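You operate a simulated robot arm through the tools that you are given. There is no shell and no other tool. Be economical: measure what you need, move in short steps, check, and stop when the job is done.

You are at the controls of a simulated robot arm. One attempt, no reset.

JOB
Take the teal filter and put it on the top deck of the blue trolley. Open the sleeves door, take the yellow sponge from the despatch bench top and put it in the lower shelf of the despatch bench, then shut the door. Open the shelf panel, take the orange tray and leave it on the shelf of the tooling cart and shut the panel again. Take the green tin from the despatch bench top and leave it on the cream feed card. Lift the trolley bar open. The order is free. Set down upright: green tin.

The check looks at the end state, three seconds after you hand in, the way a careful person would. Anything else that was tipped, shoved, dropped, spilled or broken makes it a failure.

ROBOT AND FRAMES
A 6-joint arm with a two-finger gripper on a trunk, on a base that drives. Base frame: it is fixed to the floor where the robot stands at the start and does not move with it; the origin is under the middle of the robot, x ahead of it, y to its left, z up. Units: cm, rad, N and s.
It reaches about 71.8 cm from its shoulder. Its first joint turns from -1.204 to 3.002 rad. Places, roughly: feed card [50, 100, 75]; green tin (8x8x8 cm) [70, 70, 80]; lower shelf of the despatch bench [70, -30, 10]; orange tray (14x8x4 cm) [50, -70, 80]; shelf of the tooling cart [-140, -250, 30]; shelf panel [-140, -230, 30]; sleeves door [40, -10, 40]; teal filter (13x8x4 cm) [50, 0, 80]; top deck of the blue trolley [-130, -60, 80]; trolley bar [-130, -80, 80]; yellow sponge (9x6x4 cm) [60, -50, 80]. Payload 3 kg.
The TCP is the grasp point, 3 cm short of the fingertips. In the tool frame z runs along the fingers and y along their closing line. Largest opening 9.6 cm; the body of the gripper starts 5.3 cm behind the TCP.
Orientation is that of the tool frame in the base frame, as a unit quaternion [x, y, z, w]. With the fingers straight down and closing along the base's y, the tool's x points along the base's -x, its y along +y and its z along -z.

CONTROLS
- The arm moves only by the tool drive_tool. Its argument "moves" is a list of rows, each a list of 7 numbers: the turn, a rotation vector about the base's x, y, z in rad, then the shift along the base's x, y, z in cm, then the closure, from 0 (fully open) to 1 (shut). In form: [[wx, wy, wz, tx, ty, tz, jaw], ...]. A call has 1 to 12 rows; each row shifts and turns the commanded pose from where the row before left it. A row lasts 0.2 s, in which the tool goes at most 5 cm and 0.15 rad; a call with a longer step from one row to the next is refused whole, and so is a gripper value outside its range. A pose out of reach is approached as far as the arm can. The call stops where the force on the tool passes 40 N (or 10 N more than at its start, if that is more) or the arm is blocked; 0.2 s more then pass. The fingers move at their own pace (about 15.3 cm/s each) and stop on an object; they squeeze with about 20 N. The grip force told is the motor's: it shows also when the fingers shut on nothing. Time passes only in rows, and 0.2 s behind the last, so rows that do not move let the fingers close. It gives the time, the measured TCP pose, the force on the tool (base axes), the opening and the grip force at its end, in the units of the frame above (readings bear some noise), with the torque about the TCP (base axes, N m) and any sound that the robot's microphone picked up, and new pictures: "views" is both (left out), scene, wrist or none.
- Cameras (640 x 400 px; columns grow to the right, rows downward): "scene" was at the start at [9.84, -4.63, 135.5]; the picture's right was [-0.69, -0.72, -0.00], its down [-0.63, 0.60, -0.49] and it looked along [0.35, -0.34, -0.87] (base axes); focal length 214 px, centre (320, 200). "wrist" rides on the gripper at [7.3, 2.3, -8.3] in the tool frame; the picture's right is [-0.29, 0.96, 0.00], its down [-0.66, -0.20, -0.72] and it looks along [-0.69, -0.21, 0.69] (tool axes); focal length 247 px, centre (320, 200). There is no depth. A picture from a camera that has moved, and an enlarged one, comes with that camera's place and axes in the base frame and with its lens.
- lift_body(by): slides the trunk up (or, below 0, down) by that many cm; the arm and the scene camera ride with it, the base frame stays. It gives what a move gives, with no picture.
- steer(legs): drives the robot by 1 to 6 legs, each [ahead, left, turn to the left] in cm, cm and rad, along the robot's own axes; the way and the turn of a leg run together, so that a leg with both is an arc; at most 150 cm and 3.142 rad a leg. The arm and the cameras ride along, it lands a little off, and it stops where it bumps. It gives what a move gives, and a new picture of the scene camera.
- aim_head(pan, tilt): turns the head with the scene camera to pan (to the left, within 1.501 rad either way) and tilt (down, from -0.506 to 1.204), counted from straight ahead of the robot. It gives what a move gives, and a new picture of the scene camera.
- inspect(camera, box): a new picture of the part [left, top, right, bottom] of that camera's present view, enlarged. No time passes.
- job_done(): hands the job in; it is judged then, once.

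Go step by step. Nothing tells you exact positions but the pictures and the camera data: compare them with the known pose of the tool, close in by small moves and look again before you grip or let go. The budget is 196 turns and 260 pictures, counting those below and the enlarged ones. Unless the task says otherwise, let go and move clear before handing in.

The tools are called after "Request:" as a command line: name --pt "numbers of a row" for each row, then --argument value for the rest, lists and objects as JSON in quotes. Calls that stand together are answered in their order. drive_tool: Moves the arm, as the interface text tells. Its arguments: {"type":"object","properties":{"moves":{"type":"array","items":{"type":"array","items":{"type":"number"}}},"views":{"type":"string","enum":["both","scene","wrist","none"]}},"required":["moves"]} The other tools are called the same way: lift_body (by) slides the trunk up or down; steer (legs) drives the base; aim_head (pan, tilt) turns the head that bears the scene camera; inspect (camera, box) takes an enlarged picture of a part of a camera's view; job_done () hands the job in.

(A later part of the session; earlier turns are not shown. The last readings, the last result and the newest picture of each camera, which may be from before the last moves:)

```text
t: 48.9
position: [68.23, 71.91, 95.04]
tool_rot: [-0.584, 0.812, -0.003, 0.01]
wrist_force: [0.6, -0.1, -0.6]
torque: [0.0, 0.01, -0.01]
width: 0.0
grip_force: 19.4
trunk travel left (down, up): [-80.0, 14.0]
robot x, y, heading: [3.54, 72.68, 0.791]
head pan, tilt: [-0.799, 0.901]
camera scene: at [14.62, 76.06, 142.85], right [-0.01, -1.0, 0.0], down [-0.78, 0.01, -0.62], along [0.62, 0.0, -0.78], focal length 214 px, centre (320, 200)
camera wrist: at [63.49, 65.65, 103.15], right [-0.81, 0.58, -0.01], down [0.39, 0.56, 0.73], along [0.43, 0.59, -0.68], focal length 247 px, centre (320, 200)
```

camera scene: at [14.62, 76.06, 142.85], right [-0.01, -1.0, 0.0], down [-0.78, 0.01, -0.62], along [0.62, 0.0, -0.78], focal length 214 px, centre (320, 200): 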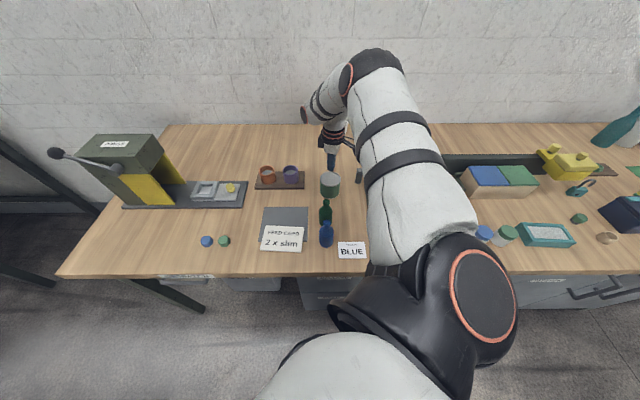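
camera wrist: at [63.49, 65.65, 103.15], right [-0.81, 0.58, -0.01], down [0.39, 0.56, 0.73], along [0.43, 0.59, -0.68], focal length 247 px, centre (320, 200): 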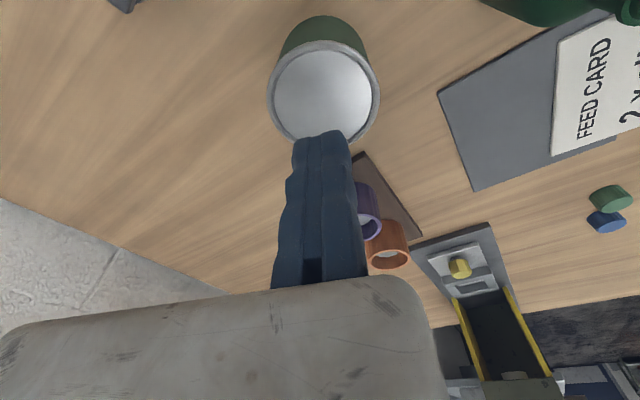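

Only one finger moves; the other stays at the tool axis like a fixed jaw. So the object must sit on the tool's −y side of the TCP. I'll re-align with the fixed jaw just in front of the tin.

Request:
drive_tool --pt "0 0 0 -2.3 0.6 1 0" --pt "0 0 0 -2.3 0.7 0 0" --pt "0 0 0 0 0 0 0"

Request:
inspect --camera "scene" --box '[280, 110, 380, 250]'

```text
t: 49.7
position: [63.79, 73.32, 96.0]
tool_rot: [-0.584, 0.812, -0.003, 0.011]
wrist_force: [-0.1, 0.8, 0.0]
torque: [-0.03, 0.04, 0.01]
width: 9.59
grip_force: 0.2
trunk travel left (down, up): [-80.0, 14.0]
robot x, y, heading: [3.41, 72.68, 0.793]
head pan, tilt: [-0.799, 0.901]
camera scene: at [14.73, 76.08, 142.84], right [-0.01, -1.0, 0.0], down [-0.78, 0.01, -0.62], along [0.62, 0.0, -0.78], focal length 214 px, centre (320, 200)
camera wrist: at [59.07, 67.05, 104.13], right [-0.81, 0.58, -0.01], down [0.39, 0.56, 0.73], along [0.43, 0.59, -0.68], focal length 247 px, centre (320, 200)
```

scene: 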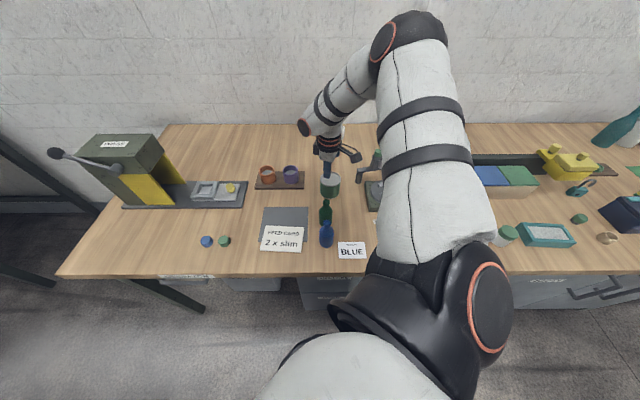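
wrist: 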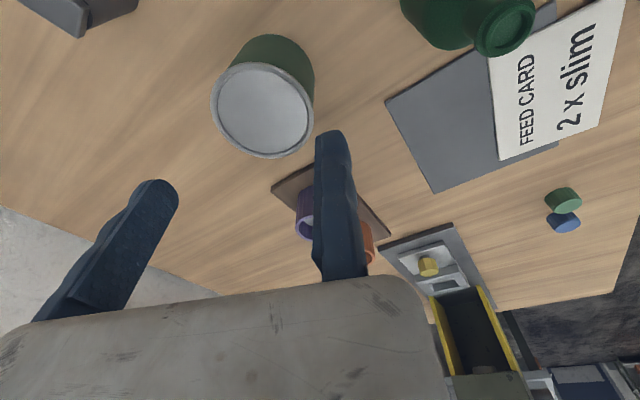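

```text
2.86 times, centred on (330, 180) of scene
camera zoom: at [14.73, 76.08, 142.84], right [-0.01, -1.0, 0.0], down [-0.78, 0.01, -0.62], along [0.62, 0.0, -0.78], focal length 613 px, centre (291, 257)
```

zoom: 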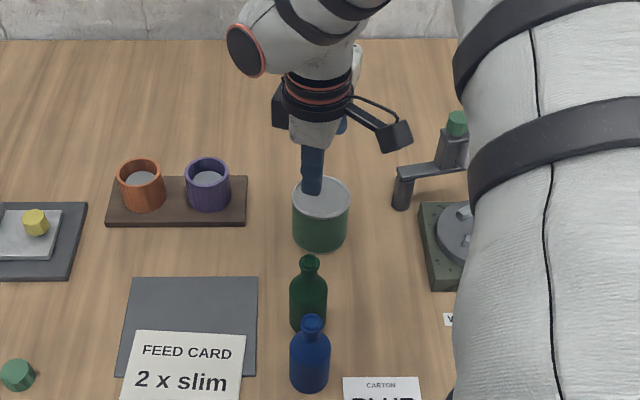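

Both cameras agree the tin is 4.2 cm to the free-jaw side. I'll add a little clearance and lower.

Request:
drive_tool --pt "0 0 0 -0.35 0.1 0 0" --views "none"

Request:
lift_body --by -7.5

Request:
drive_tool --pt "0 0 0 0 0 0 0" --views "wrist"

```text
t: 50.1
position: [63.44, 73.43, 96.09]
tool_rot: [-0.583, 0.812, -0.003, 0.01]
wrist_force: [0.5, 0.0, 1.1]
torque: [0.01, 0.03, 0.05]
width: 9.6
grip_force: 0.1
trunk travel left (down, up): [-80.0, 14.0]
robot x, y, heading: [3.68, 72.82, 0.793]
head pan, tilt: [-0.799, 0.901]
```

```text
t: 51.2
position: [63.34, 73.4, 88.48]
tool_rot: [-0.584, 0.812, -0.003, 0.009]
wrist_force: [0.8, -0.7, 0.1]
torque: [-0.01, 0.04, 0.02]
width: 9.6
grip_force: 0.1
trunk travel left (down, up): [-72.5, 21.5]
robot x, y, heading: [3.53, 72.62, 0.79]
head pan, tilt: [-0.799, 0.901]
```

```text
t: 51.6
position: [63.27, 73.36, 88.5]
tool_rot: [-0.584, 0.812, -0.003, 0.011]
wrist_force: [-0.8, -0.5, 0.2]
torque: [-0.01, 0.01, -0.02]
width: 9.59
grip_force: 0.1
trunk travel left (down, up): [-72.5, 21.5]
robot x, y, heading: [3.31, 72.51, 0.789]
head pan, tilt: [-0.799, 0.901]
camera wrist: at [58.63, 67.12, 96.7], right [-0.81, 0.58, -0.01], down [0.39, 0.56, 0.73], along [0.43, 0.59, -0.68], focal length 247 px, centre (320, 200)
```

wrist: 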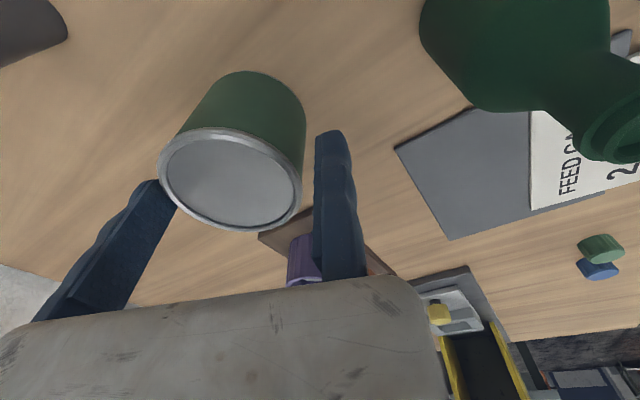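

The tin is between the jaws. I'll lower the last 4 cm and close.

Request:
lift_body --by -4.2

Request:
drive_tool --pt "0 0 0 0 0 0 0.3" --pt "0 0 0 0 0 0 1" --pt "0 0 0 0 0 0 1" --pt "0 0 0 0 0 0 1" --views "wrist"

```text
t: 52.5
position: [63.29, 73.4, 84.44]
tool_rot: [-0.584, 0.812, -0.003, 0.009]
wrist_force: [-0.4, 0.3, 0.9]
torque: [-0.01, 0.02, 0.03]
width: 9.61
grip_force: 0.0
trunk travel left (down, up): [-68.3, 25.7]
robot x, y, heading: [3.2, 72.51, 0.795]
head pan, tilt: [-0.799, 0.901]
```

```text
t: 53.5
position: [63.26, 73.43, 84.35]
tool_rot: [-0.584, 0.812, -0.003, 0.009]
wrist_force: [-1.2, 1.1, 1.8]
torque: [0.09, 0.1, -0.03]
width: 7.0
grip_force: 19.8
trunk travel left (down, up): [-68.3, 25.7]
robot x, y, heading: [3.54, 72.82, 0.793]
head pan, tilt: [-0.799, 0.901]
camera wrist: at [58.59, 67.13, 92.52], right [-0.81, 0.58, -0.01], down [0.39, 0.56, 0.73], along [0.43, 0.59, -0.68], focal length 247 px, centre (320, 200)
```

wrist: 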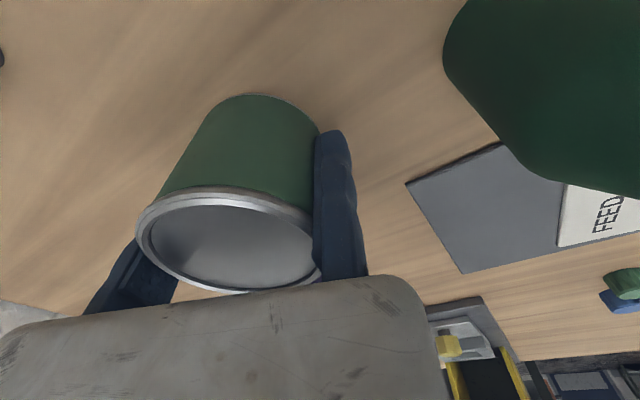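

Gripped at 7.0 cm. I'll lift with the trunk and carry it to the card by driving the base, keeping the arm pose.

Request:
lift_body --by 22

Request:
steer --legs '[[-0.5, 23.8, 0]]'

Request:
drive_tool --pt "0 0 0 0 0 0 1" --views "wrist"

```text
t: 55.8
position: [63.24, 73.45, 106.23]
tool_rot: [-0.584, 0.812, -0.001, 0.009]
wrist_force: [-0.3, -0.2, -3.0]
torque: [0.04, 0.13, 0.01]
width: 7.02
grip_force: 19.5
trunk travel left (down, up): [-90.3, 3.7]
robot x, y, heading: [3.28, 72.66, 0.793]
head pan, tilt: [-0.799, 0.901]
```

```text
t: 57.5
position: [46.33, 89.55, 106.36]
tool_rot: [-0.584, 0.812, -0.002, 0.009]
wrist_force: [0.6, 0.4, -3.5]
torque: [0.06, 0.11, 0.0]
width: 7.04
grip_force: 20.1
trunk travel left (down, up): [-90.3, 3.7]
robot x, y, heading: [-13.91, 88.78, 0.796]
head pan, tilt: [-0.799, 0.901]
camera scene: at [-2.29, 92.15, 153.13], right [-0.01, -1.0, 0.0], down [-0.78, 0.0, -0.62], along [0.62, 0.0, -0.78], focal length 214 px, centre (320, 200)
```

scene: 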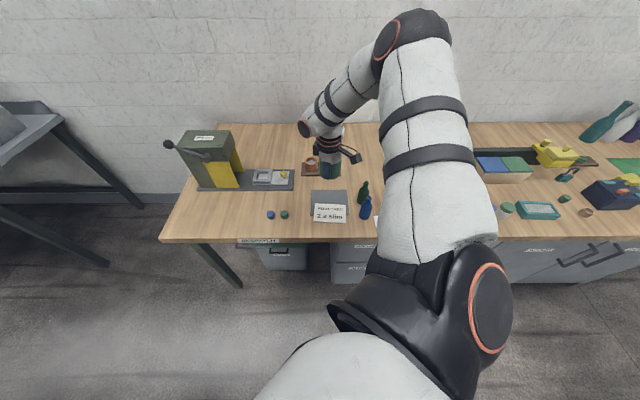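

```text
t: 57.9
position: [46.37, 89.63, 106.02]
tool_rot: [-0.585, 0.811, -0.003, 0.008]
wrist_force: [0.2, 0.1, -2.8]
torque: [0.01, 0.05, 0.0]
width: 7.04
grip_force: 20.2
trunk travel left (down, up): [-90.3, 3.7]
robot x, y, heading: [-13.79, 88.63, 0.794]
head pan, tilt: [-0.799, 0.901]
camera wrist: at [41.6, 83.37, 114.42], right [-0.81, 0.58, -0.01], down [0.39, 0.56, 0.73], along [0.43, 0.59, -0.68], focal length 247 px, centre (320, 200)
```

wrist: 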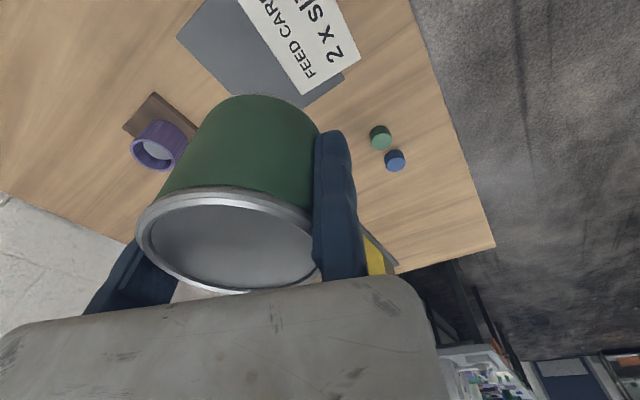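

The card spans about x 44–53, y 81–95, centred near (48.5, 88). I'll shift the tin a little and lower it.

Request:
drive_tool --pt "0 0 0 -1.2 -0.5 0 1" --views "none"

Request:
lift_body --by -18.5

Request:
drive_tool --pt "0 0 0 0 0 0 1"

Request:
inspect --camera "scene" --box '[260, 130, 400, 240]'

```text
t: 58.3
position: [45.11, 89.03, 106.37]
tool_rot: [-0.585, 0.811, -0.002, 0.01]
wrist_force: [0.6, -0.1, -2.4]
torque: [0.06, 0.1, 0.01]
width: 7.03
grip_force: 20.4
trunk travel left (down, up): [-90.3, 3.7]
robot x, y, heading: [-13.6, 88.55, 0.79]
head pan, tilt: [-0.799, 0.901]
```

```text
t: 60.4
position: [45.03, 89.22, 87.88]
tool_rot: [-0.585, 0.811, -0.002, 0.008]
wrist_force: [0.1, -0.3, -3.6]
torque: [0.0, 0.06, -0.02]
width: 7.01
grip_force: 20.1
trunk travel left (down, up): [-71.8, 22.2]
robot x, y, heading: [-13.95, 89.08, 0.791]
head pan, tilt: [-0.799, 0.901]
```

```text
t: 60.8
position: [45.14, 89.2, 87.89]
tool_rot: [-0.584, 0.811, -0.002, 0.009]
wrist_force: [0.0, -0.3, -2.5]
torque: [0.05, 0.11, -0.02]
width: 7.02
grip_force: 21.0
trunk travel left (down, up): [-71.8, 22.2]
robot x, y, heading: [-13.51, 88.45, 0.798]
head pan, tilt: [-0.799, 0.901]
camera scene: at [-2.43, 92.26, 134.64], right [-0.01, -1.0, 0.0], down [-0.78, 0.0, -0.62], along [0.62, 0.0, -0.78], focal length 214 px, centre (320, 200)
camera wrist: at [40.38, 82.93, 96.01], right [-0.81, 0.58, -0.01], down [0.39, 0.56, 0.73], along [0.43, 0.59, -0.68], focal length 247 px, centre (320, 200)
```

scene: 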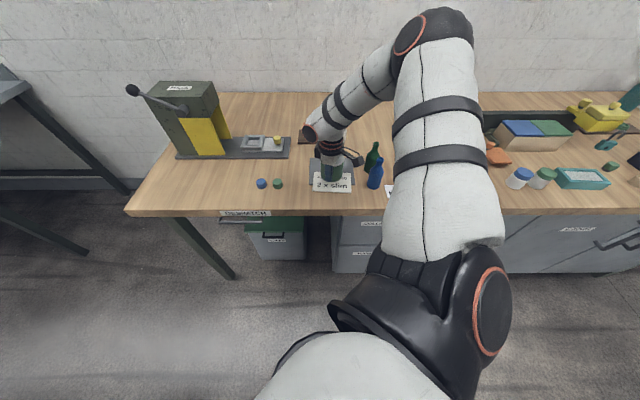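
wrist: 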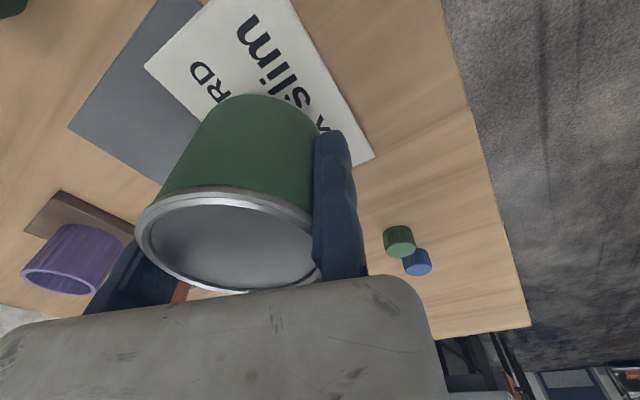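

```text
3.64 times, centred on (330, 185) of scene
camera zoom: at [-2.43, 92.26, 134.64], right [-0.01, -1.0, 0.0], down [-0.78, 0.0, -0.62], along [0.62, 0.0, -0.78], focal length 780 px, centre (284, 254)
```

zoom: 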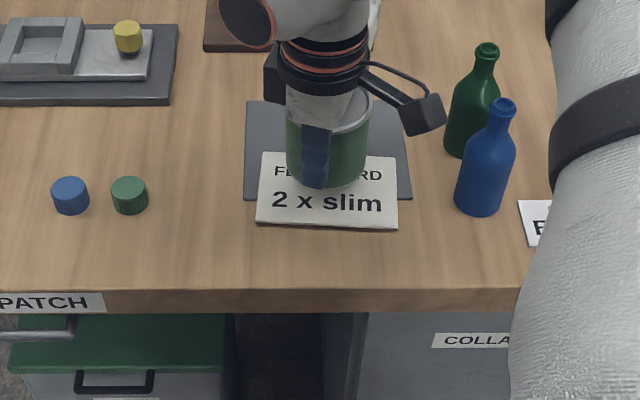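

The tin hangs right over the card's centre. I'll lower it the last few cm.

Request:
lift_body --by -2.9

Request:
drive_tool --pt "0 0 0 0 0 -0.2 1" --pt "0 0 0 0 0 -0.2 1" --pt "0 0 0 0 0 -0.1 1" --views "scene"

```text
t: 61.5
position: [44.96, 89.37, 85.15]
tool_rot: [-0.585, 0.811, -0.004, 0.011]
wrist_force: [0.7, -0.3, 8.7]
torque: [0.02, -0.12, -0.01]
width: 7.06
grip_force: 19.9
trunk travel left (down, up): [-68.9, 25.1]
robot x, y, heading: [-13.8, 88.84, 0.795]
head pan, tilt: [-0.799, 0.901]
```

```text
t: 62.3
position: [44.94, 89.23, 84.67]
tool_rot: [-0.585, 0.811, -0.003, 0.011]
wrist_force: [1.3, -0.1, 13.7]
torque: [-0.05, -0.26, -0.01]
width: 7.07
grip_force: 20.0
trunk travel left (down, up): [-68.9, 25.1]
robot x, y, heading: [-13.2, 88.73, 0.797]
head pan, tilt: [-0.799, 0.901]
camera scene: at [-2.8, 92.27, 131.78], right [-0.01, -1.0, 0.0], down [-0.78, 0.0, -0.62], along [0.62, 0.0, -0.78], focal length 214 px, centre (320, 200)
```

scene: 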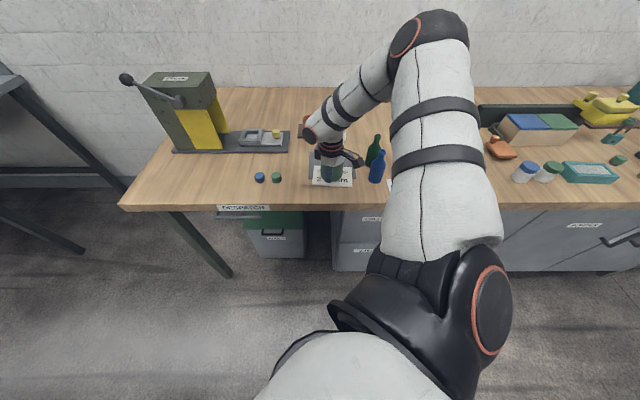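

It has touched down (about 13 N). I'll ease off, release, shift the fixed jaw clear and rise.

Request:
drive_tool --pt "0 0 0 0 0 0.3 1" --pt "0 0 0 0 0 0 0.5" --pt "0 0 0 0 0 0 0" --pt "0 0 0 -0.6 0.2 0 0" --views "wrist"

Request:
lift_body --by 22

Request:
inspect --camera "scene" --box '[260, 150, 400, 260]'

```text
t: 63.3
position: [44.48, 89.33, 84.71]
tool_rot: [-0.584, 0.812, -0.002, 0.009]
wrist_force: [-0.3, -0.4, -0.3]
torque: [-0.01, 0.02, 0.02]
width: 9.6
grip_force: 0.0
trunk travel left (down, up): [-68.9, 25.1]
robot x, y, heading: [-13.95, 88.36, 0.796]
head pan, tilt: [-0.799, 0.901]
camera wrist: at [39.69, 83.14, 92.93], right [-0.81, 0.58, -0.01], down [0.39, 0.56, 0.73], along [0.43, 0.59, -0.68], focal length 247 px, centre (320, 200)
```

wrist: 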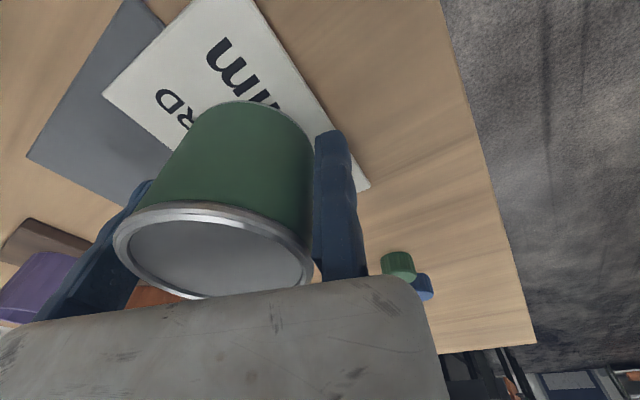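

```text
t: 65.7
position: [44.53, 89.42, 106.84]
tool_rot: [-0.583, 0.812, -0.004, 0.01]
wrist_force: [0.1, 0.1, 0.1]
torque: [0.01, 0.03, 0.02]
width: 9.6
grip_force: 0.0
trunk travel left (down, up): [-90.9, 3.1]
robot x, y, heading: [-13.35, 88.65, 0.798]
head pan, tilt: [-0.799, 0.901]
```

```text
3.64 times, centred on (330, 205) of scene
camera zoom: at [-2.49, 92.26, 153.74], right [-0.01, -1.0, 0.0], down [-0.78, 0.0, -0.62], along [0.62, 0.0, -0.78], focal length 780 px, centre (284, 182)
```

zoom: 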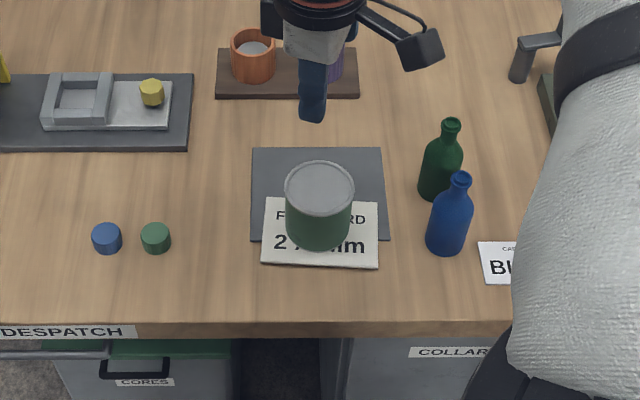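

The tin stands upright on the cream card. Next is the sleeves door: back off and drive along to it.

Request:
steer --legs '[[-21, 21.4, 0], [-65.7, -64.4, 0]]'

Request:
lift_body --by -35

Request:
aim_head --pan -0.8 --tilt 0.5

```text
t: 72.2
position: [13.54, -4.05, 106.8]
tool_rot: [-0.59, 0.808, -0.002, 0.01]
wrist_force: [0.7, 0.0, 0.4]
torque: [-0.06, 0.03, -0.02]
width: 9.59
grip_force: 0.0
trunk travel left (down, up): [-90.9, 3.1]
robot x, y, heading: [-44.1, -5.39, 0.805]
head pan, tilt: [-0.799, 0.901]
camera scene: at [-33.3, -1.77, 153.75], right [0.01, -1.0, 0.0], down [-0.78, -0.01, -0.62], along [0.62, 0.0, -0.78], focal length 214 px, centre (320, 200)
```

scene: 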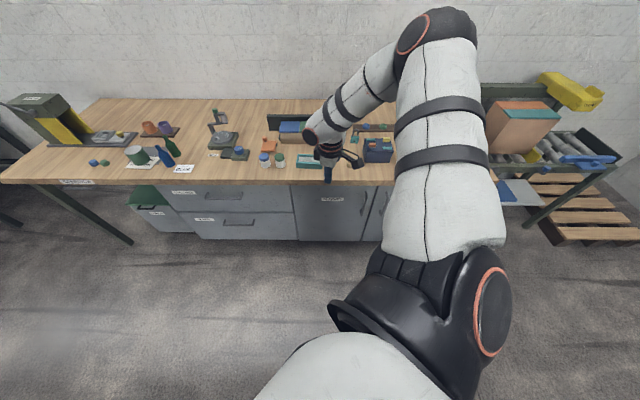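

```text
t: 75.6
position: [13.54, -4.12, 71.79]
tool_rot: [-0.59, 0.808, -0.002, 0.009]
wrist_force: [-1.4, 0.1, -0.6]
torque: [-0.01, 0.01, 0.01]
width: 9.59
grip_force: 0.0
trunk travel left (down, up): [-55.9, 38.1]
robot x, y, heading: [-44.56, -5.79, 0.808]
head pan, tilt: [-0.799, 0.901]
```

```text
t: 76.5
position: [13.63, -4.02, 71.71]
tool_rot: [-0.59, 0.808, -0.002, 0.01]
wrist_force: [-0.1, 0.3, 0.4]
torque: [0.0, -0.03, 0.0]
width: 9.6
grip_force: 0.0
trunk travel left (down, up): [-55.9, 38.1]
robot x, y, heading: [-44.44, -5.4, 0.806]
head pan, tilt: [-0.799, 0.499]
camera scene: at [-31.75, -1.81, 122.13], right [0.01, -1.0, 0.0], down [-0.48, 0.0, -0.88], along [0.88, 0.01, -0.48], focal length 214 px, centre (320, 200)
```

scene: 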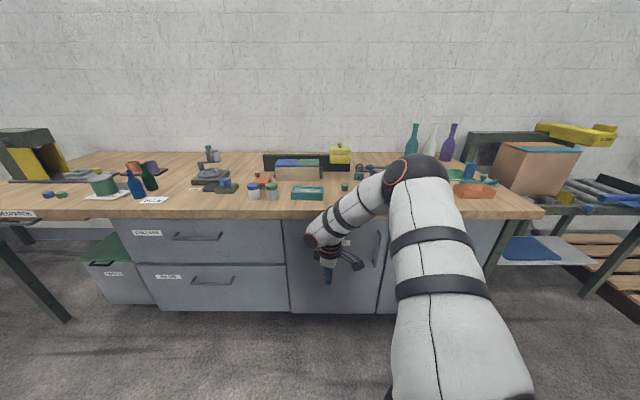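

I'll turn the tool toward the horizontal with the camera on top, to face the door handle; yaw first.

Request:
drive_tool --pt "0 0 0.15 0 -1 0 0" --pt "0 0 0.15 0 -1 0 0" --pt "0 0 0.15 0 -1 0 0" --pt "0 0 0.15 0 -1 0 0" --pt "0 0 0.15 0 -1 0 0" --pt "0 0 0.15 0 -1 0 0" --pt "0 0 0.15 0 -1 0 0" --pt "0 0 0.15 0 -1 0 0" --pt "0 0 0.15 0 -1 0 0" --pt "0 0 0.15 0 -1 0 0" --pt "0 0 0.15 0 -1 0 0" --pt "0 0 0.15 0 -1 0 0" --views "wrist"

```text
t: 79.1
position: [12.53, -9.96, 70.76]
tool_rot: [0.999, -0.039, -0.005, -0.008]
wrist_force: [0.4, 0.8, 1.0]
torque: [0.01, -0.02, 0.0]
width: 9.61
grip_force: 0.1
out of reach, approached as far as the arm can: row 7, 8, 9, 11
trunk travel left (down, up): [-55.9, 38.1]
robot x, y, heading: [-44.42, -5.33, 0.801]
head pan, tilt: [-0.799, 0.499]
camera wrist: at [19.66, -12.93, 78.96], right [-0.37, -0.93, -0.01], down [-0.64, 0.24, 0.73], along [-0.68, 0.28, -0.68], focal length 247 px, centre (320, 200)
```

wrist: 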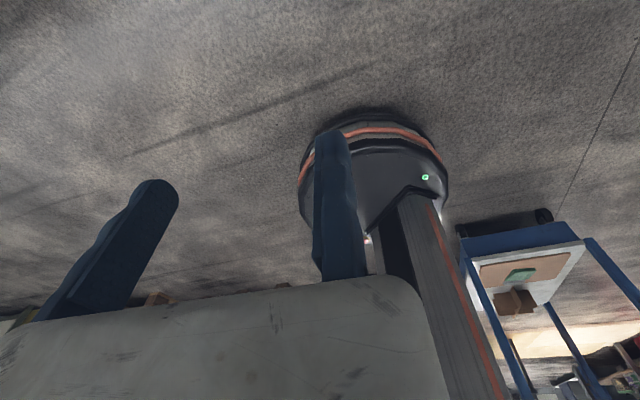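

Now I'll pitch it up so the fingers point at the bench, moving forward gently.

Request:
drive_tool --pt "0 -0.15 0 1 -0.5 0 0" --pt "0 -0.15 0 1 -0.5 0 0" --pt "0 -0.15 0 1 -0.5 0 0" --pt "0 -0.15 0 1 -0.5 0 0" --pt "0 -0.15 0 1 -0.5 0 0" --pt "0 -0.15 0 1 0 0 0" --pt "0 -0.15 0 1 0 0 0" --pt "0 -0.15 0 1 0 0 0" --pt "0 -0.15 0 0 0 0 0" --pt "0 -0.15 0 0 0 0 0" --pt "0 -0.07 0 0 0 0 0"

```text
t: 81.5
position: [17.05, -5.45, 69.02]
tool_rot: [0.711, -0.023, 0.702, -0.034]
wrist_force: [0.3, -0.1, 0.2]
torque: [0.03, 0.02, -0.03]
width: 9.6
grip_force: 0.1
out of reach, approached as far as the arm can: row 1, 2
trunk travel left (down, up): [-55.9, 38.1]
robot x, y, heading: [-44.49, -5.66, 0.803]
head pan, tilt: [-0.799, 0.499]
camera scene: at [-31.76, -1.82, 122.14], right [0.01, -1.0, 0.0], down [-0.48, 0.0, -0.88], along [0.88, 0.01, -0.48], focal length 214 px, centre (320, 200)
camera wrist: at [8.75, -8.36, 76.21], right [0.01, -0.93, -0.37], down [-0.74, 0.24, -0.63], along [0.68, 0.28, -0.68], focal length 247 px, centre (320, 200)
```

scene: 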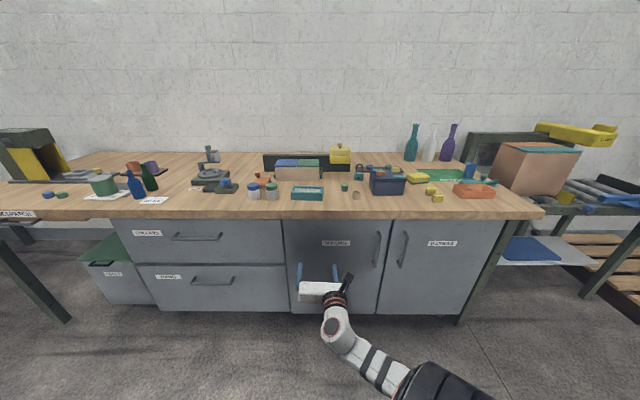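
wrist: 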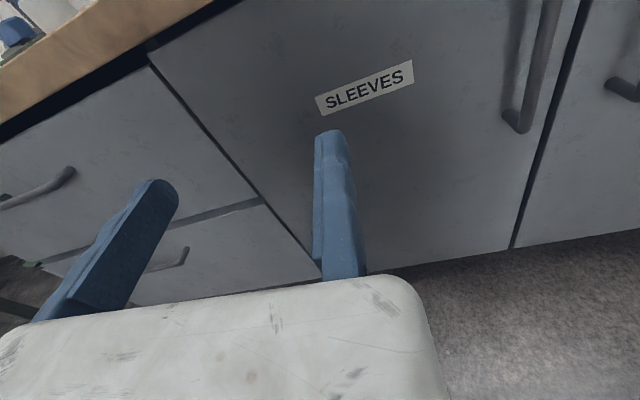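

The SLEEVES door is clear now: its bar handle is near (37, −24.6), z 53–70, hinged on the left at about y=14. I'll move the tool in front of the handle.

Request:
drive_tool --pt "-0.08 0 0 1 -3.4 -1.3 0" --pt "0 0 0 1 -3.4 -1.3 0" --pt "0 0 0 1 -3.4 -1.3 0" --pt "0 0 0 1 -3.4 -1.3 0" --pt "0 0 0 1 -3.4 -1.3 0" --pt "0 0 0 1 -3.2 -1.3 0"

```text
t: 82.9
position: [23.09, -25.92, 61.31]
tool_rot: [0.711, 0.005, 0.703, -0.005]
wrist_force: [-0.3, 0.2, -0.6]
torque: [-0.03, -0.06, 0.01]
width: 9.59
grip_force: 0.0
trunk travel left (down, up): [-55.9, 38.1]
robot x, y, heading: [-44.77, -5.47, 0.808]
head pan, tilt: [-0.799, 0.499]
camera scene: at [-31.71, -1.83, 122.13], right [0.01, -1.0, 0.0], down [-0.48, 0.0, -0.88], along [0.88, 0.01, -0.48], focal length 214 px, centre (320, 200)
camera wrist: at [14.74, -28.24, 68.84], right [0.01, -0.96, -0.3], down [-0.74, 0.19, -0.65], along [0.68, 0.22, -0.7], focal length 247 px, centre (320, 200)
```

scene: 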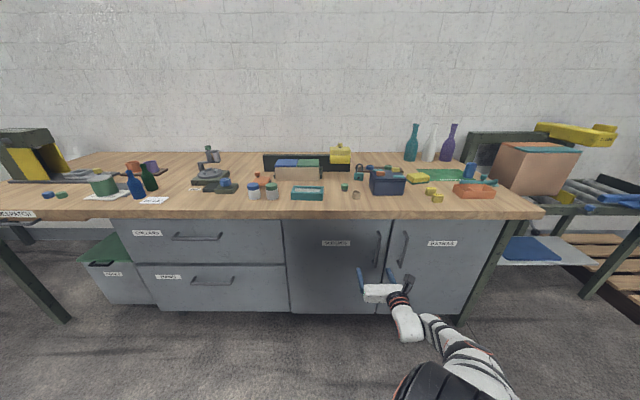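
wrist: 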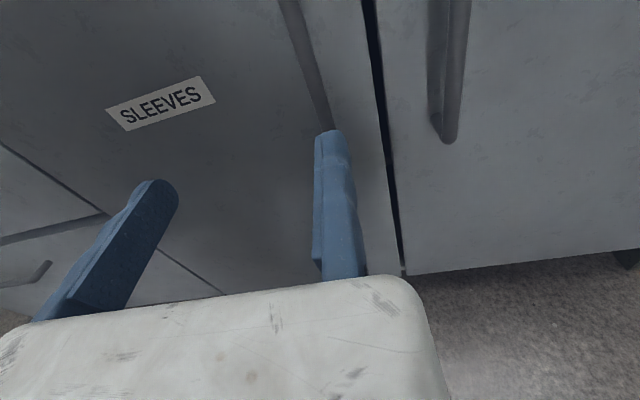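

The handle's bar is at y≈−25, just on the free-jaw side of the fixed finger. I'll advance.

Request:
drive_tool --pt "0 0 0 2 -0.4 0 0" --pt "0 0 0 2 0 0 0" --pt "0 0 0 2 0 0 0" --pt "0 0 0 2 0 0 0"

Request:
inspect --camera "scene" --box '[340, 210, 440, 310]'

```text
t: 83.9
position: [26.97, -25.37, 61.34]
tool_rot: [0.713, 0.005, 0.701, -0.007]
wrist_force: [-0.1, -0.7, 0.7]
torque: [-0.02, -0.05, -0.01]
width: 9.59
grip_force: 0.0
out of reach, approached as far as the arm can: row 2, 3, 4
trunk travel left (down, up): [-55.9, 38.1]
robot x, y, heading: [-44.29, -5.29, 0.802]
head pan, tilt: [-0.799, 0.499]
camera scene: at [-31.75, -1.81, 122.13], right [0.01, -1.0, 0.0], down [-0.48, 0.0, -0.88], along [0.88, 0.01, -0.48], focal length 214 px, centre (320, 200)
camera wrist: at [18.7, -27.69, 68.72], right [0.01, -0.96, -0.3], down [-0.74, 0.19, -0.65], along [0.68, 0.22, -0.7], focal length 247 px, centre (320, 200)
```

scene: 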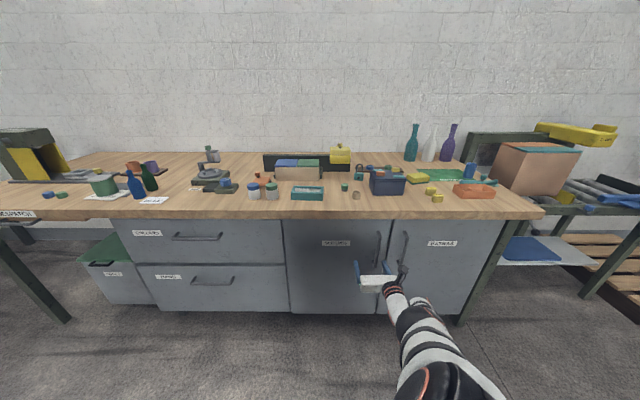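
wrist: 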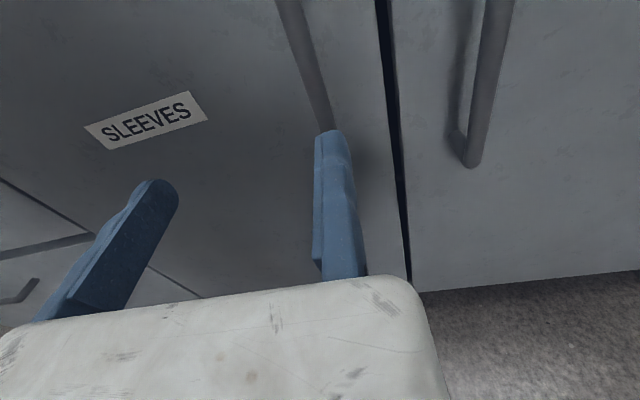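

```text
4.00 times, centred on (390, 260) of scene
camera zoom: at [-31.75, -1.81, 122.13], right [0.01, -1.0, 0.0], down [-0.48, 0.0, -0.88], along [0.88, 0.01, -0.48], focal length 858 px, centre (40, -40)
```

zoom: 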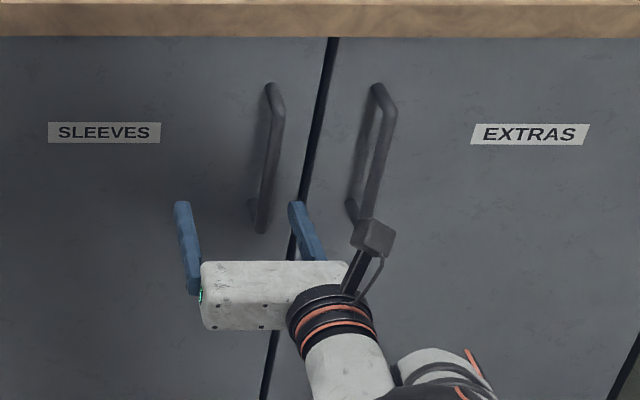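

The arm is at its limit, so I'll drive the base toward the door about 9 cm.

Request:
steer --legs '[[5.2, -6.6, 0]]'

Request:
drive_tool --pt "0 0 0 0 0 0 0" --views "wrist"

Request:
inspect --camera "scene" --box '[340, 210, 440, 310]'

```text
t: 85.0
position: [35.37, -26.26, 61.11]
tool_rot: [0.713, 0.005, 0.701, -0.007]
wrist_force: [0.3, -0.3, -1.0]
torque: [-0.01, 0.0, 0.0]
width: 9.58
grip_force: 0.1
trunk travel left (down, up): [-55.9, 38.1]
robot x, y, heading: [-35.72, -6.16, 0.809]
head pan, tilt: [-0.799, 0.499]
camera scene: at [-23.25, -2.71, 122.12], right [0.01, -1.0, 0.0], down [-0.48, 0.0, -0.88], along [0.88, 0.01, -0.48], focal length 214 px, centre (320, 200)
```

scene: 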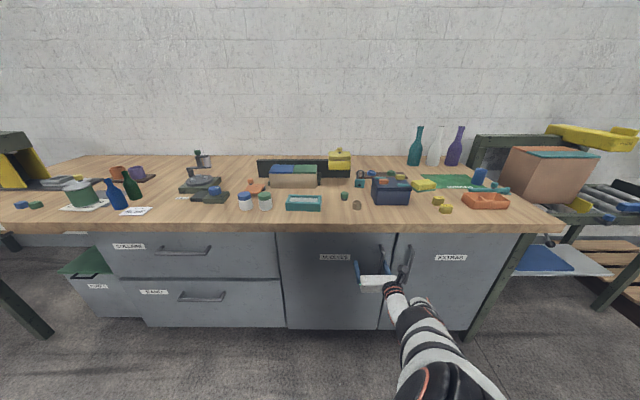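

```text
t: 85.4
position: [35.34, -26.16, 61.24]
tool_rot: [0.713, 0.005, 0.701, -0.007]
wrist_force: [-0.2, 0.7, 0.3]
torque: [-0.01, -0.01, -0.01]
width: 9.61
grip_force: 0.0
trunk travel left (down, up): [-55.9, 38.1]
robot x, y, heading: [-35.72, -6.47, 0.809]
head pan, tilt: [-0.799, 0.499]
camera wrist: at [27.1, -28.59, 68.71], right [0.01, -0.96, -0.3], down [-0.74, 0.19, -0.65], along [0.68, 0.22, -0.7], focal length 247 px, centre (320, 200)
```

wrist: 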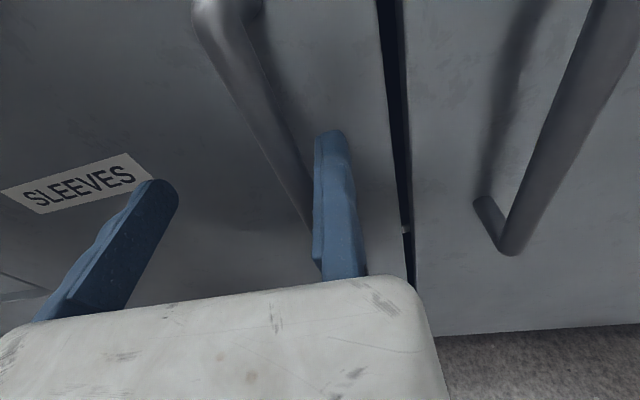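

```text
4.00 times, centred on (390, 260) of scene
camera zoom: at [-23.33, -2.7, 122.13], right [0.01, -1.0, 0.0], down [-0.48, 0.0, -0.88], along [0.88, 0.01, -0.48], focal length 858 px, centre (40, -40)
```

zoom: 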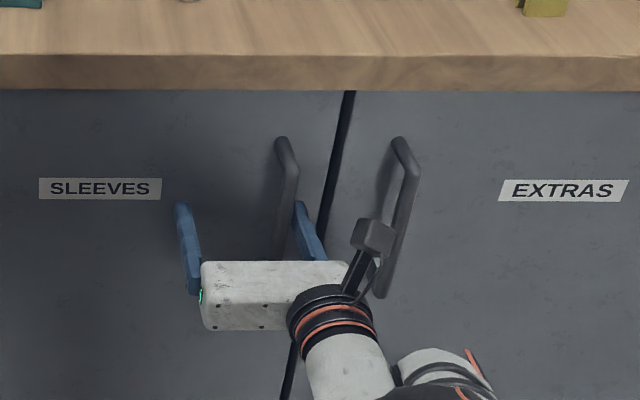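

The bar is between the jaws. I'll advance slightly and close.

Request:
drive_tool --pt "0 0 0 0.7 0 0 0" --pt "0 0 0 0 0 0 0.6" --pt "0 0 0 0 0 0 1" --pt "0 0 0 0 0 0 1" --pt "0 0 0 0 0 0 1" --views "wrist"

```text
t: 86.6
position: [35.39, -25.83, 61.32]
tool_rot: [0.712, 0.007, 0.702, -0.007]
wrist_force: [-6.3, 21.5, -5.2]
torque: [0.0, -0.74, 0.17]
width: 1.35
grip_force: 44.9
out of reach, approached as far as the arm can: row 1
trunk travel left (down, up): [-55.9, 38.1]
robot x, y, heading: [-36.11, -6.11, 0.804]
head pan, tilt: [-0.799, 0.499]
camera wrist: at [27.11, -28.19, 68.72], right [0.01, -0.96, -0.29], down [-0.74, 0.19, -0.65], along [0.68, 0.23, -0.7], focal length 247 px, centre (320, 200)
```

wrist: 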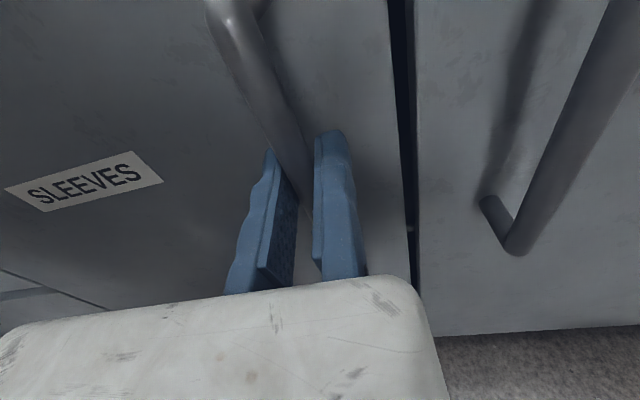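

The bar is gripped (1.35 cm). I'll ease the sideways load and pull the door by driving back along its arc.

Request:
drive_tool --pt "0 0 0 0 0.5 0 1" --views "none"

Request:
steer --legs '[[-3.6, 6.1, 0], [-2.4, 6.4, 0]]'

```text
t: 87.0
position: [35.38, -25.75, 61.25]
tool_rot: [0.713, 0.005, 0.701, -0.005]
wrist_force: [-3.2, 11.2, -5.1]
torque: [-0.07, -0.36, 0.24]
width: 1.37
grip_force: 45.2
trunk travel left (down, up): [-55.9, 38.1]
robot x, y, heading: [-36.48, -6.29, 0.805]
head pan, tilt: [-0.799, 0.499]
```

```text
t: 88.6
position: [21.91, -21.89, 61.31]
tool_rot: [0.712, 0.002, 0.702, -0.005]
wrist_force: [-14.4, -28.9, -1.2]
torque: [-0.38, 0.05, -0.2]
width: 1.37
grip_force: 44.9
trunk travel left (down, up): [-55.9, 38.1]
robot x, y, heading: [-49.25, -1.58, 0.803]
head pan, tilt: [-0.799, 0.499]
camera scene: at [-36.79, 1.15, 122.17], right [0.0, -1.0, 0.0], down [-0.48, 0.0, -0.88], along [0.88, 0.01, -0.48], focal length 214 px, centre (320, 200)
```

scene: 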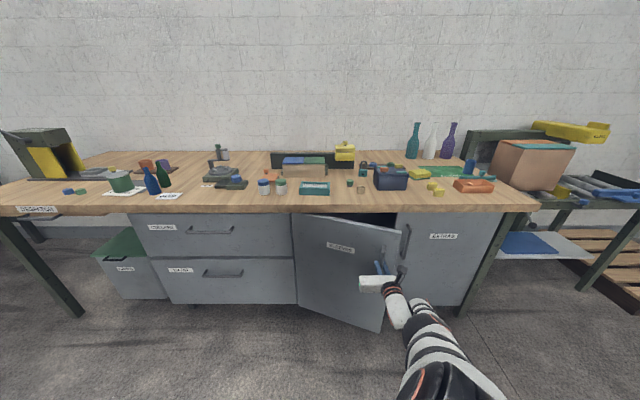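

The door is opening. I'll continue along the arc.

Request:
steer --legs '[[-2.2, 7.4, 0], [-0.3, 7.6, 0]]'

```text
t: 90.3
position: [9.83, -12.9, 61.24]
tool_rot: [0.712, 0.005, 0.702, -0.005]
wrist_force: [14.5, 14.3, 1.8]
torque: [0.27, -0.67, -0.01]
width: 1.35
grip_force: 45.6
trunk travel left (down, up): [-55.9, 38.1]
robot x, y, heading: [-61.45, 6.75, 0.813]
head pan, tilt: [-0.799, 0.499]
camera scene: at [-48.78, 10.42, 122.1], right [0.01, -1.0, 0.0], down [-0.48, -0.01, -0.88], along [0.88, 0.0, -0.48], focal length 214 px, centre (320, 200)
```

scene: 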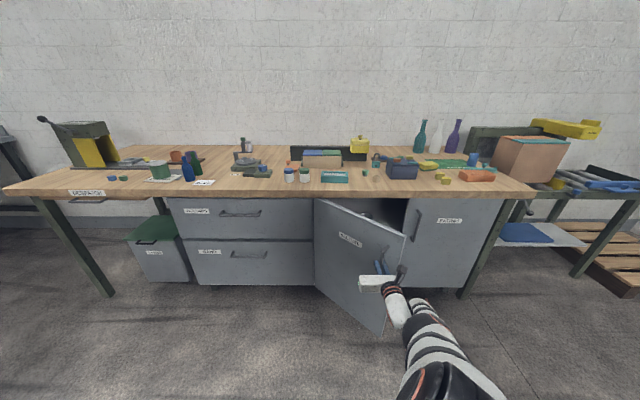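

Request:
steer --legs '[[2.2, 9.8, 0]]'

Request:
drive_tool --pt "0 0 0 0 0 0 1" --views "wrist"

```text
t: 91.4
position: [4.33, -4.62, 61.25]
tool_rot: [0.712, 0.004, 0.703, -0.006]
wrist_force: [-2.1, -1.1, -5.9]
torque: [0.01, -0.51, -0.1]
width: 1.34
grip_force: 45.3
trunk travel left (down, up): [-55.9, 38.1]
robot x, y, heading: [-67.16, 15.21, 0.809]
head pan, tilt: [-0.799, 0.499]
camera scene: at [-54.42, 18.5, 122.12], right [0.01, -1.0, 0.0], down [-0.48, 0.0, -0.88], along [0.88, 0.01, -0.48], focal length 214 px, centre (320, 200)
```

scene: 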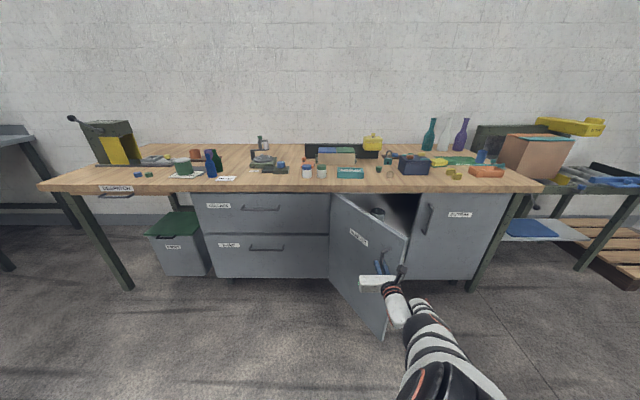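

```text
t: 91.8
position: [4.25, -4.64, 61.38]
tool_rot: [0.712, 0.004, 0.702, -0.006]
wrist_force: [1.4, 0.6, -3.2]
torque: [-0.03, -0.48, -0.02]
width: 1.35
grip_force: 45.5
trunk travel left (down, up): [-55.9, 38.1]
robot x, y, heading: [-67.16, 14.85, 0.807]
head pan, tilt: [-0.799, 0.499]
camera wrist: at [-4.06, -6.96, 68.68], right [0.01, -0.95, -0.3], down [-0.74, 0.19, -0.65], along [0.68, 0.22, -0.7], focal length 247 px, centre (320, 200)
```

wrist: 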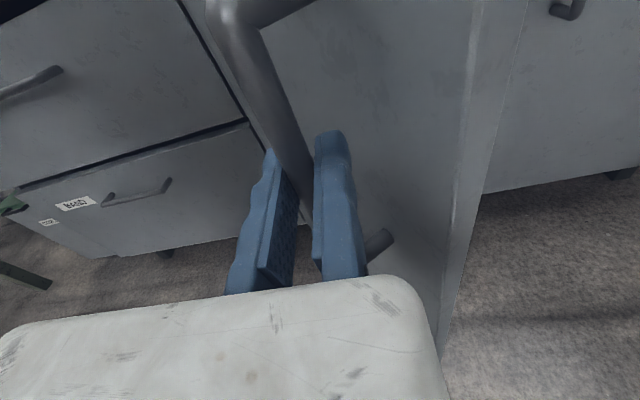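

The door is at about 60°. One more arc leg will open it wider.

Request:
steer --legs '[[4.7, 9.1, 0]]'

Request:
drive_tool --pt "0 0 0 0 0 0 0.5" --pt "0 0 0 0 0 0 0" --pt "0 0 0 0 0 0 0" --views "wrist"

```text
t: 93.0
position: [1.01, 5.27, 61.4]
tool_rot: [0.712, 0.004, 0.702, -0.007]
wrist_force: [1.4, -0.2, -5.3]
torque: [0.06, -0.64, -0.18]
width: 1.38
grip_force: 44.9
trunk travel left (down, up): [-55.9, 38.1]
robot x, y, heading: [-70.79, 25.08, 0.809]
head pan, tilt: [-0.799, 0.499]
camera scene: at [-57.73, 28.35, 122.12], right [0.01, -1.0, 0.0], down [-0.48, 0.0, -0.88], along [0.88, 0.01, -0.48], focal length 214 px, centre (320, 200)
```

scene: 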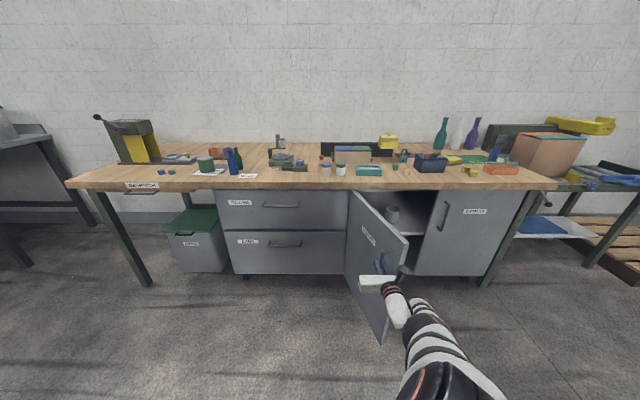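

```text
t: 93.8
position: [0.83, 5.17, 61.41]
tool_rot: [0.711, 0.004, 0.703, -0.006]
wrist_force: [0.2, 0.1, -0.1]
torque: [0.0, 0.01, 0.0]
width: 9.61
grip_force: 0.0
trunk travel left (down, up): [-55.9, 38.1]
robot x, y, heading: [-70.38, 24.77, 0.807]
head pan, tilt: [-0.799, 0.499]
camera wrist: at [-7.44, 2.84, 68.75], right [0.01, -0.95, -0.3], down [-0.73, 0.2, -0.65], along [0.68, 0.22, -0.7], focal length 247 px, centre (320, 200)
```

wrist: 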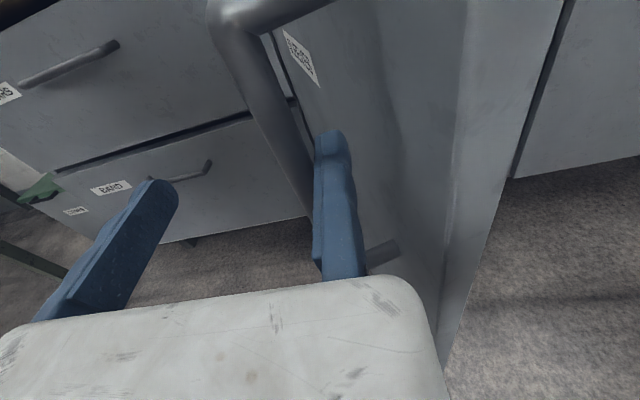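

Released. I'll back straight out, then go round to the right of the open door.

Request:
steer --legs '[[-8.3, 8.7, 0], [-15.9, -15.2, 0], [-6.6, -43.7, 0]]'

Request:
aim_head --pan -0.6 --tilt 0.6

```text
t: 98.6
position: [15.92, -51.62, 61.31]
tool_rot: [0.712, 0.004, 0.703, -0.007]
wrist_force: [-0.4, -0.1, 0.3]
torque: [-0.01, 0.0, 0.0]
width: 9.6
grip_force: 0.0
trunk travel left (down, up): [-55.9, 38.1]
robot x, y, heading: [-55.56, -31.87, 0.802]
head pan, tilt: [-0.799, 0.499]
camera scene: at [-42.74, -28.46, 122.13], right [0.01, -1.0, 0.0], down [-0.48, 0.0, -0.88], along [0.88, 0.01, -0.48], focal length 214 px, centre (320, 200)
```

scene: 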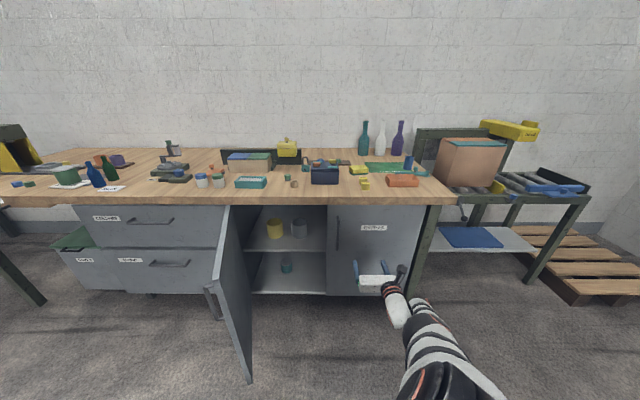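

```text
t: 99.3
position: [15.89, -51.63, 61.42]
tool_rot: [0.711, 0.004, 0.703, -0.007]
wrist_force: [-0.4, 0.2, -0.1]
torque: [0.03, 0.04, 0.0]
width: 9.6
grip_force: 0.0
trunk travel left (down, up): [-55.9, 38.1]
robot x, y, heading: [-55.61, -31.96, 0.808]
head pan, tilt: [-0.6, 0.6]
camera scene: at [-43.21, -26.68, 121.23], right [0.2, -0.98, 0.0], down [-0.55, -0.11, -0.83], along [0.81, 0.17, -0.56], focal length 214 px, centre (320, 200)
```

scene: 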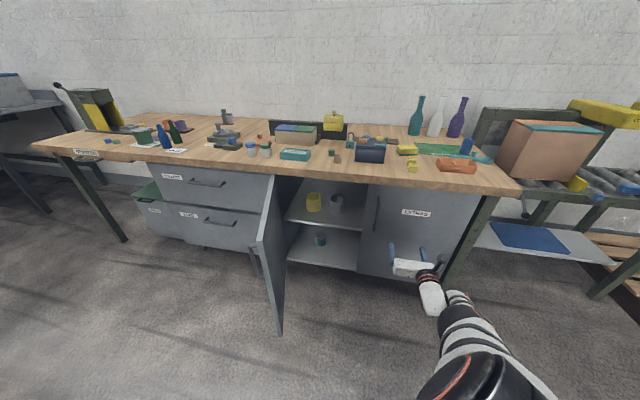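

The cabinet has a middle shelf and a lower shelf. I'll take a closer look.

Request:
inspect --camera "scene" --box '[250, 160, 430, 280]'

Request:
inspect --camera "scene" --box '[340, 90, 520, 210]'

```text
3.33 times, centred on (340, 220) of scene
camera zoom: at [-43.21, -26.68, 121.23], right [0.2, -0.98, 0.0], down [-0.55, -0.11, -0.83], along [0.81, 0.17, -0.56], focal length 715 px, centre (253, 133)
```

zoom: 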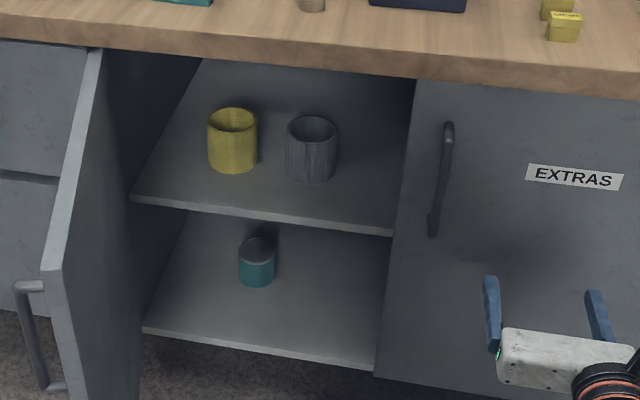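

```text
3.33 times, centred on (430, 150) of scene
camera zoom: at [-43.21, -26.68, 121.23], right [0.2, -0.98, 0.0], down [-0.55, -0.11, -0.83], along [0.81, 0.17, -0.56], focal length 715 px, centre (-47, 367)
```

zoom: 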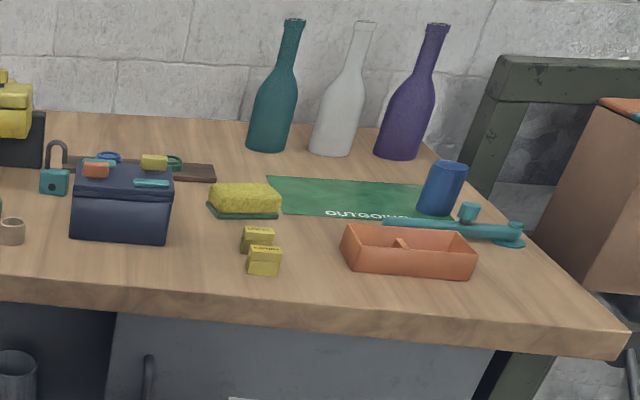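

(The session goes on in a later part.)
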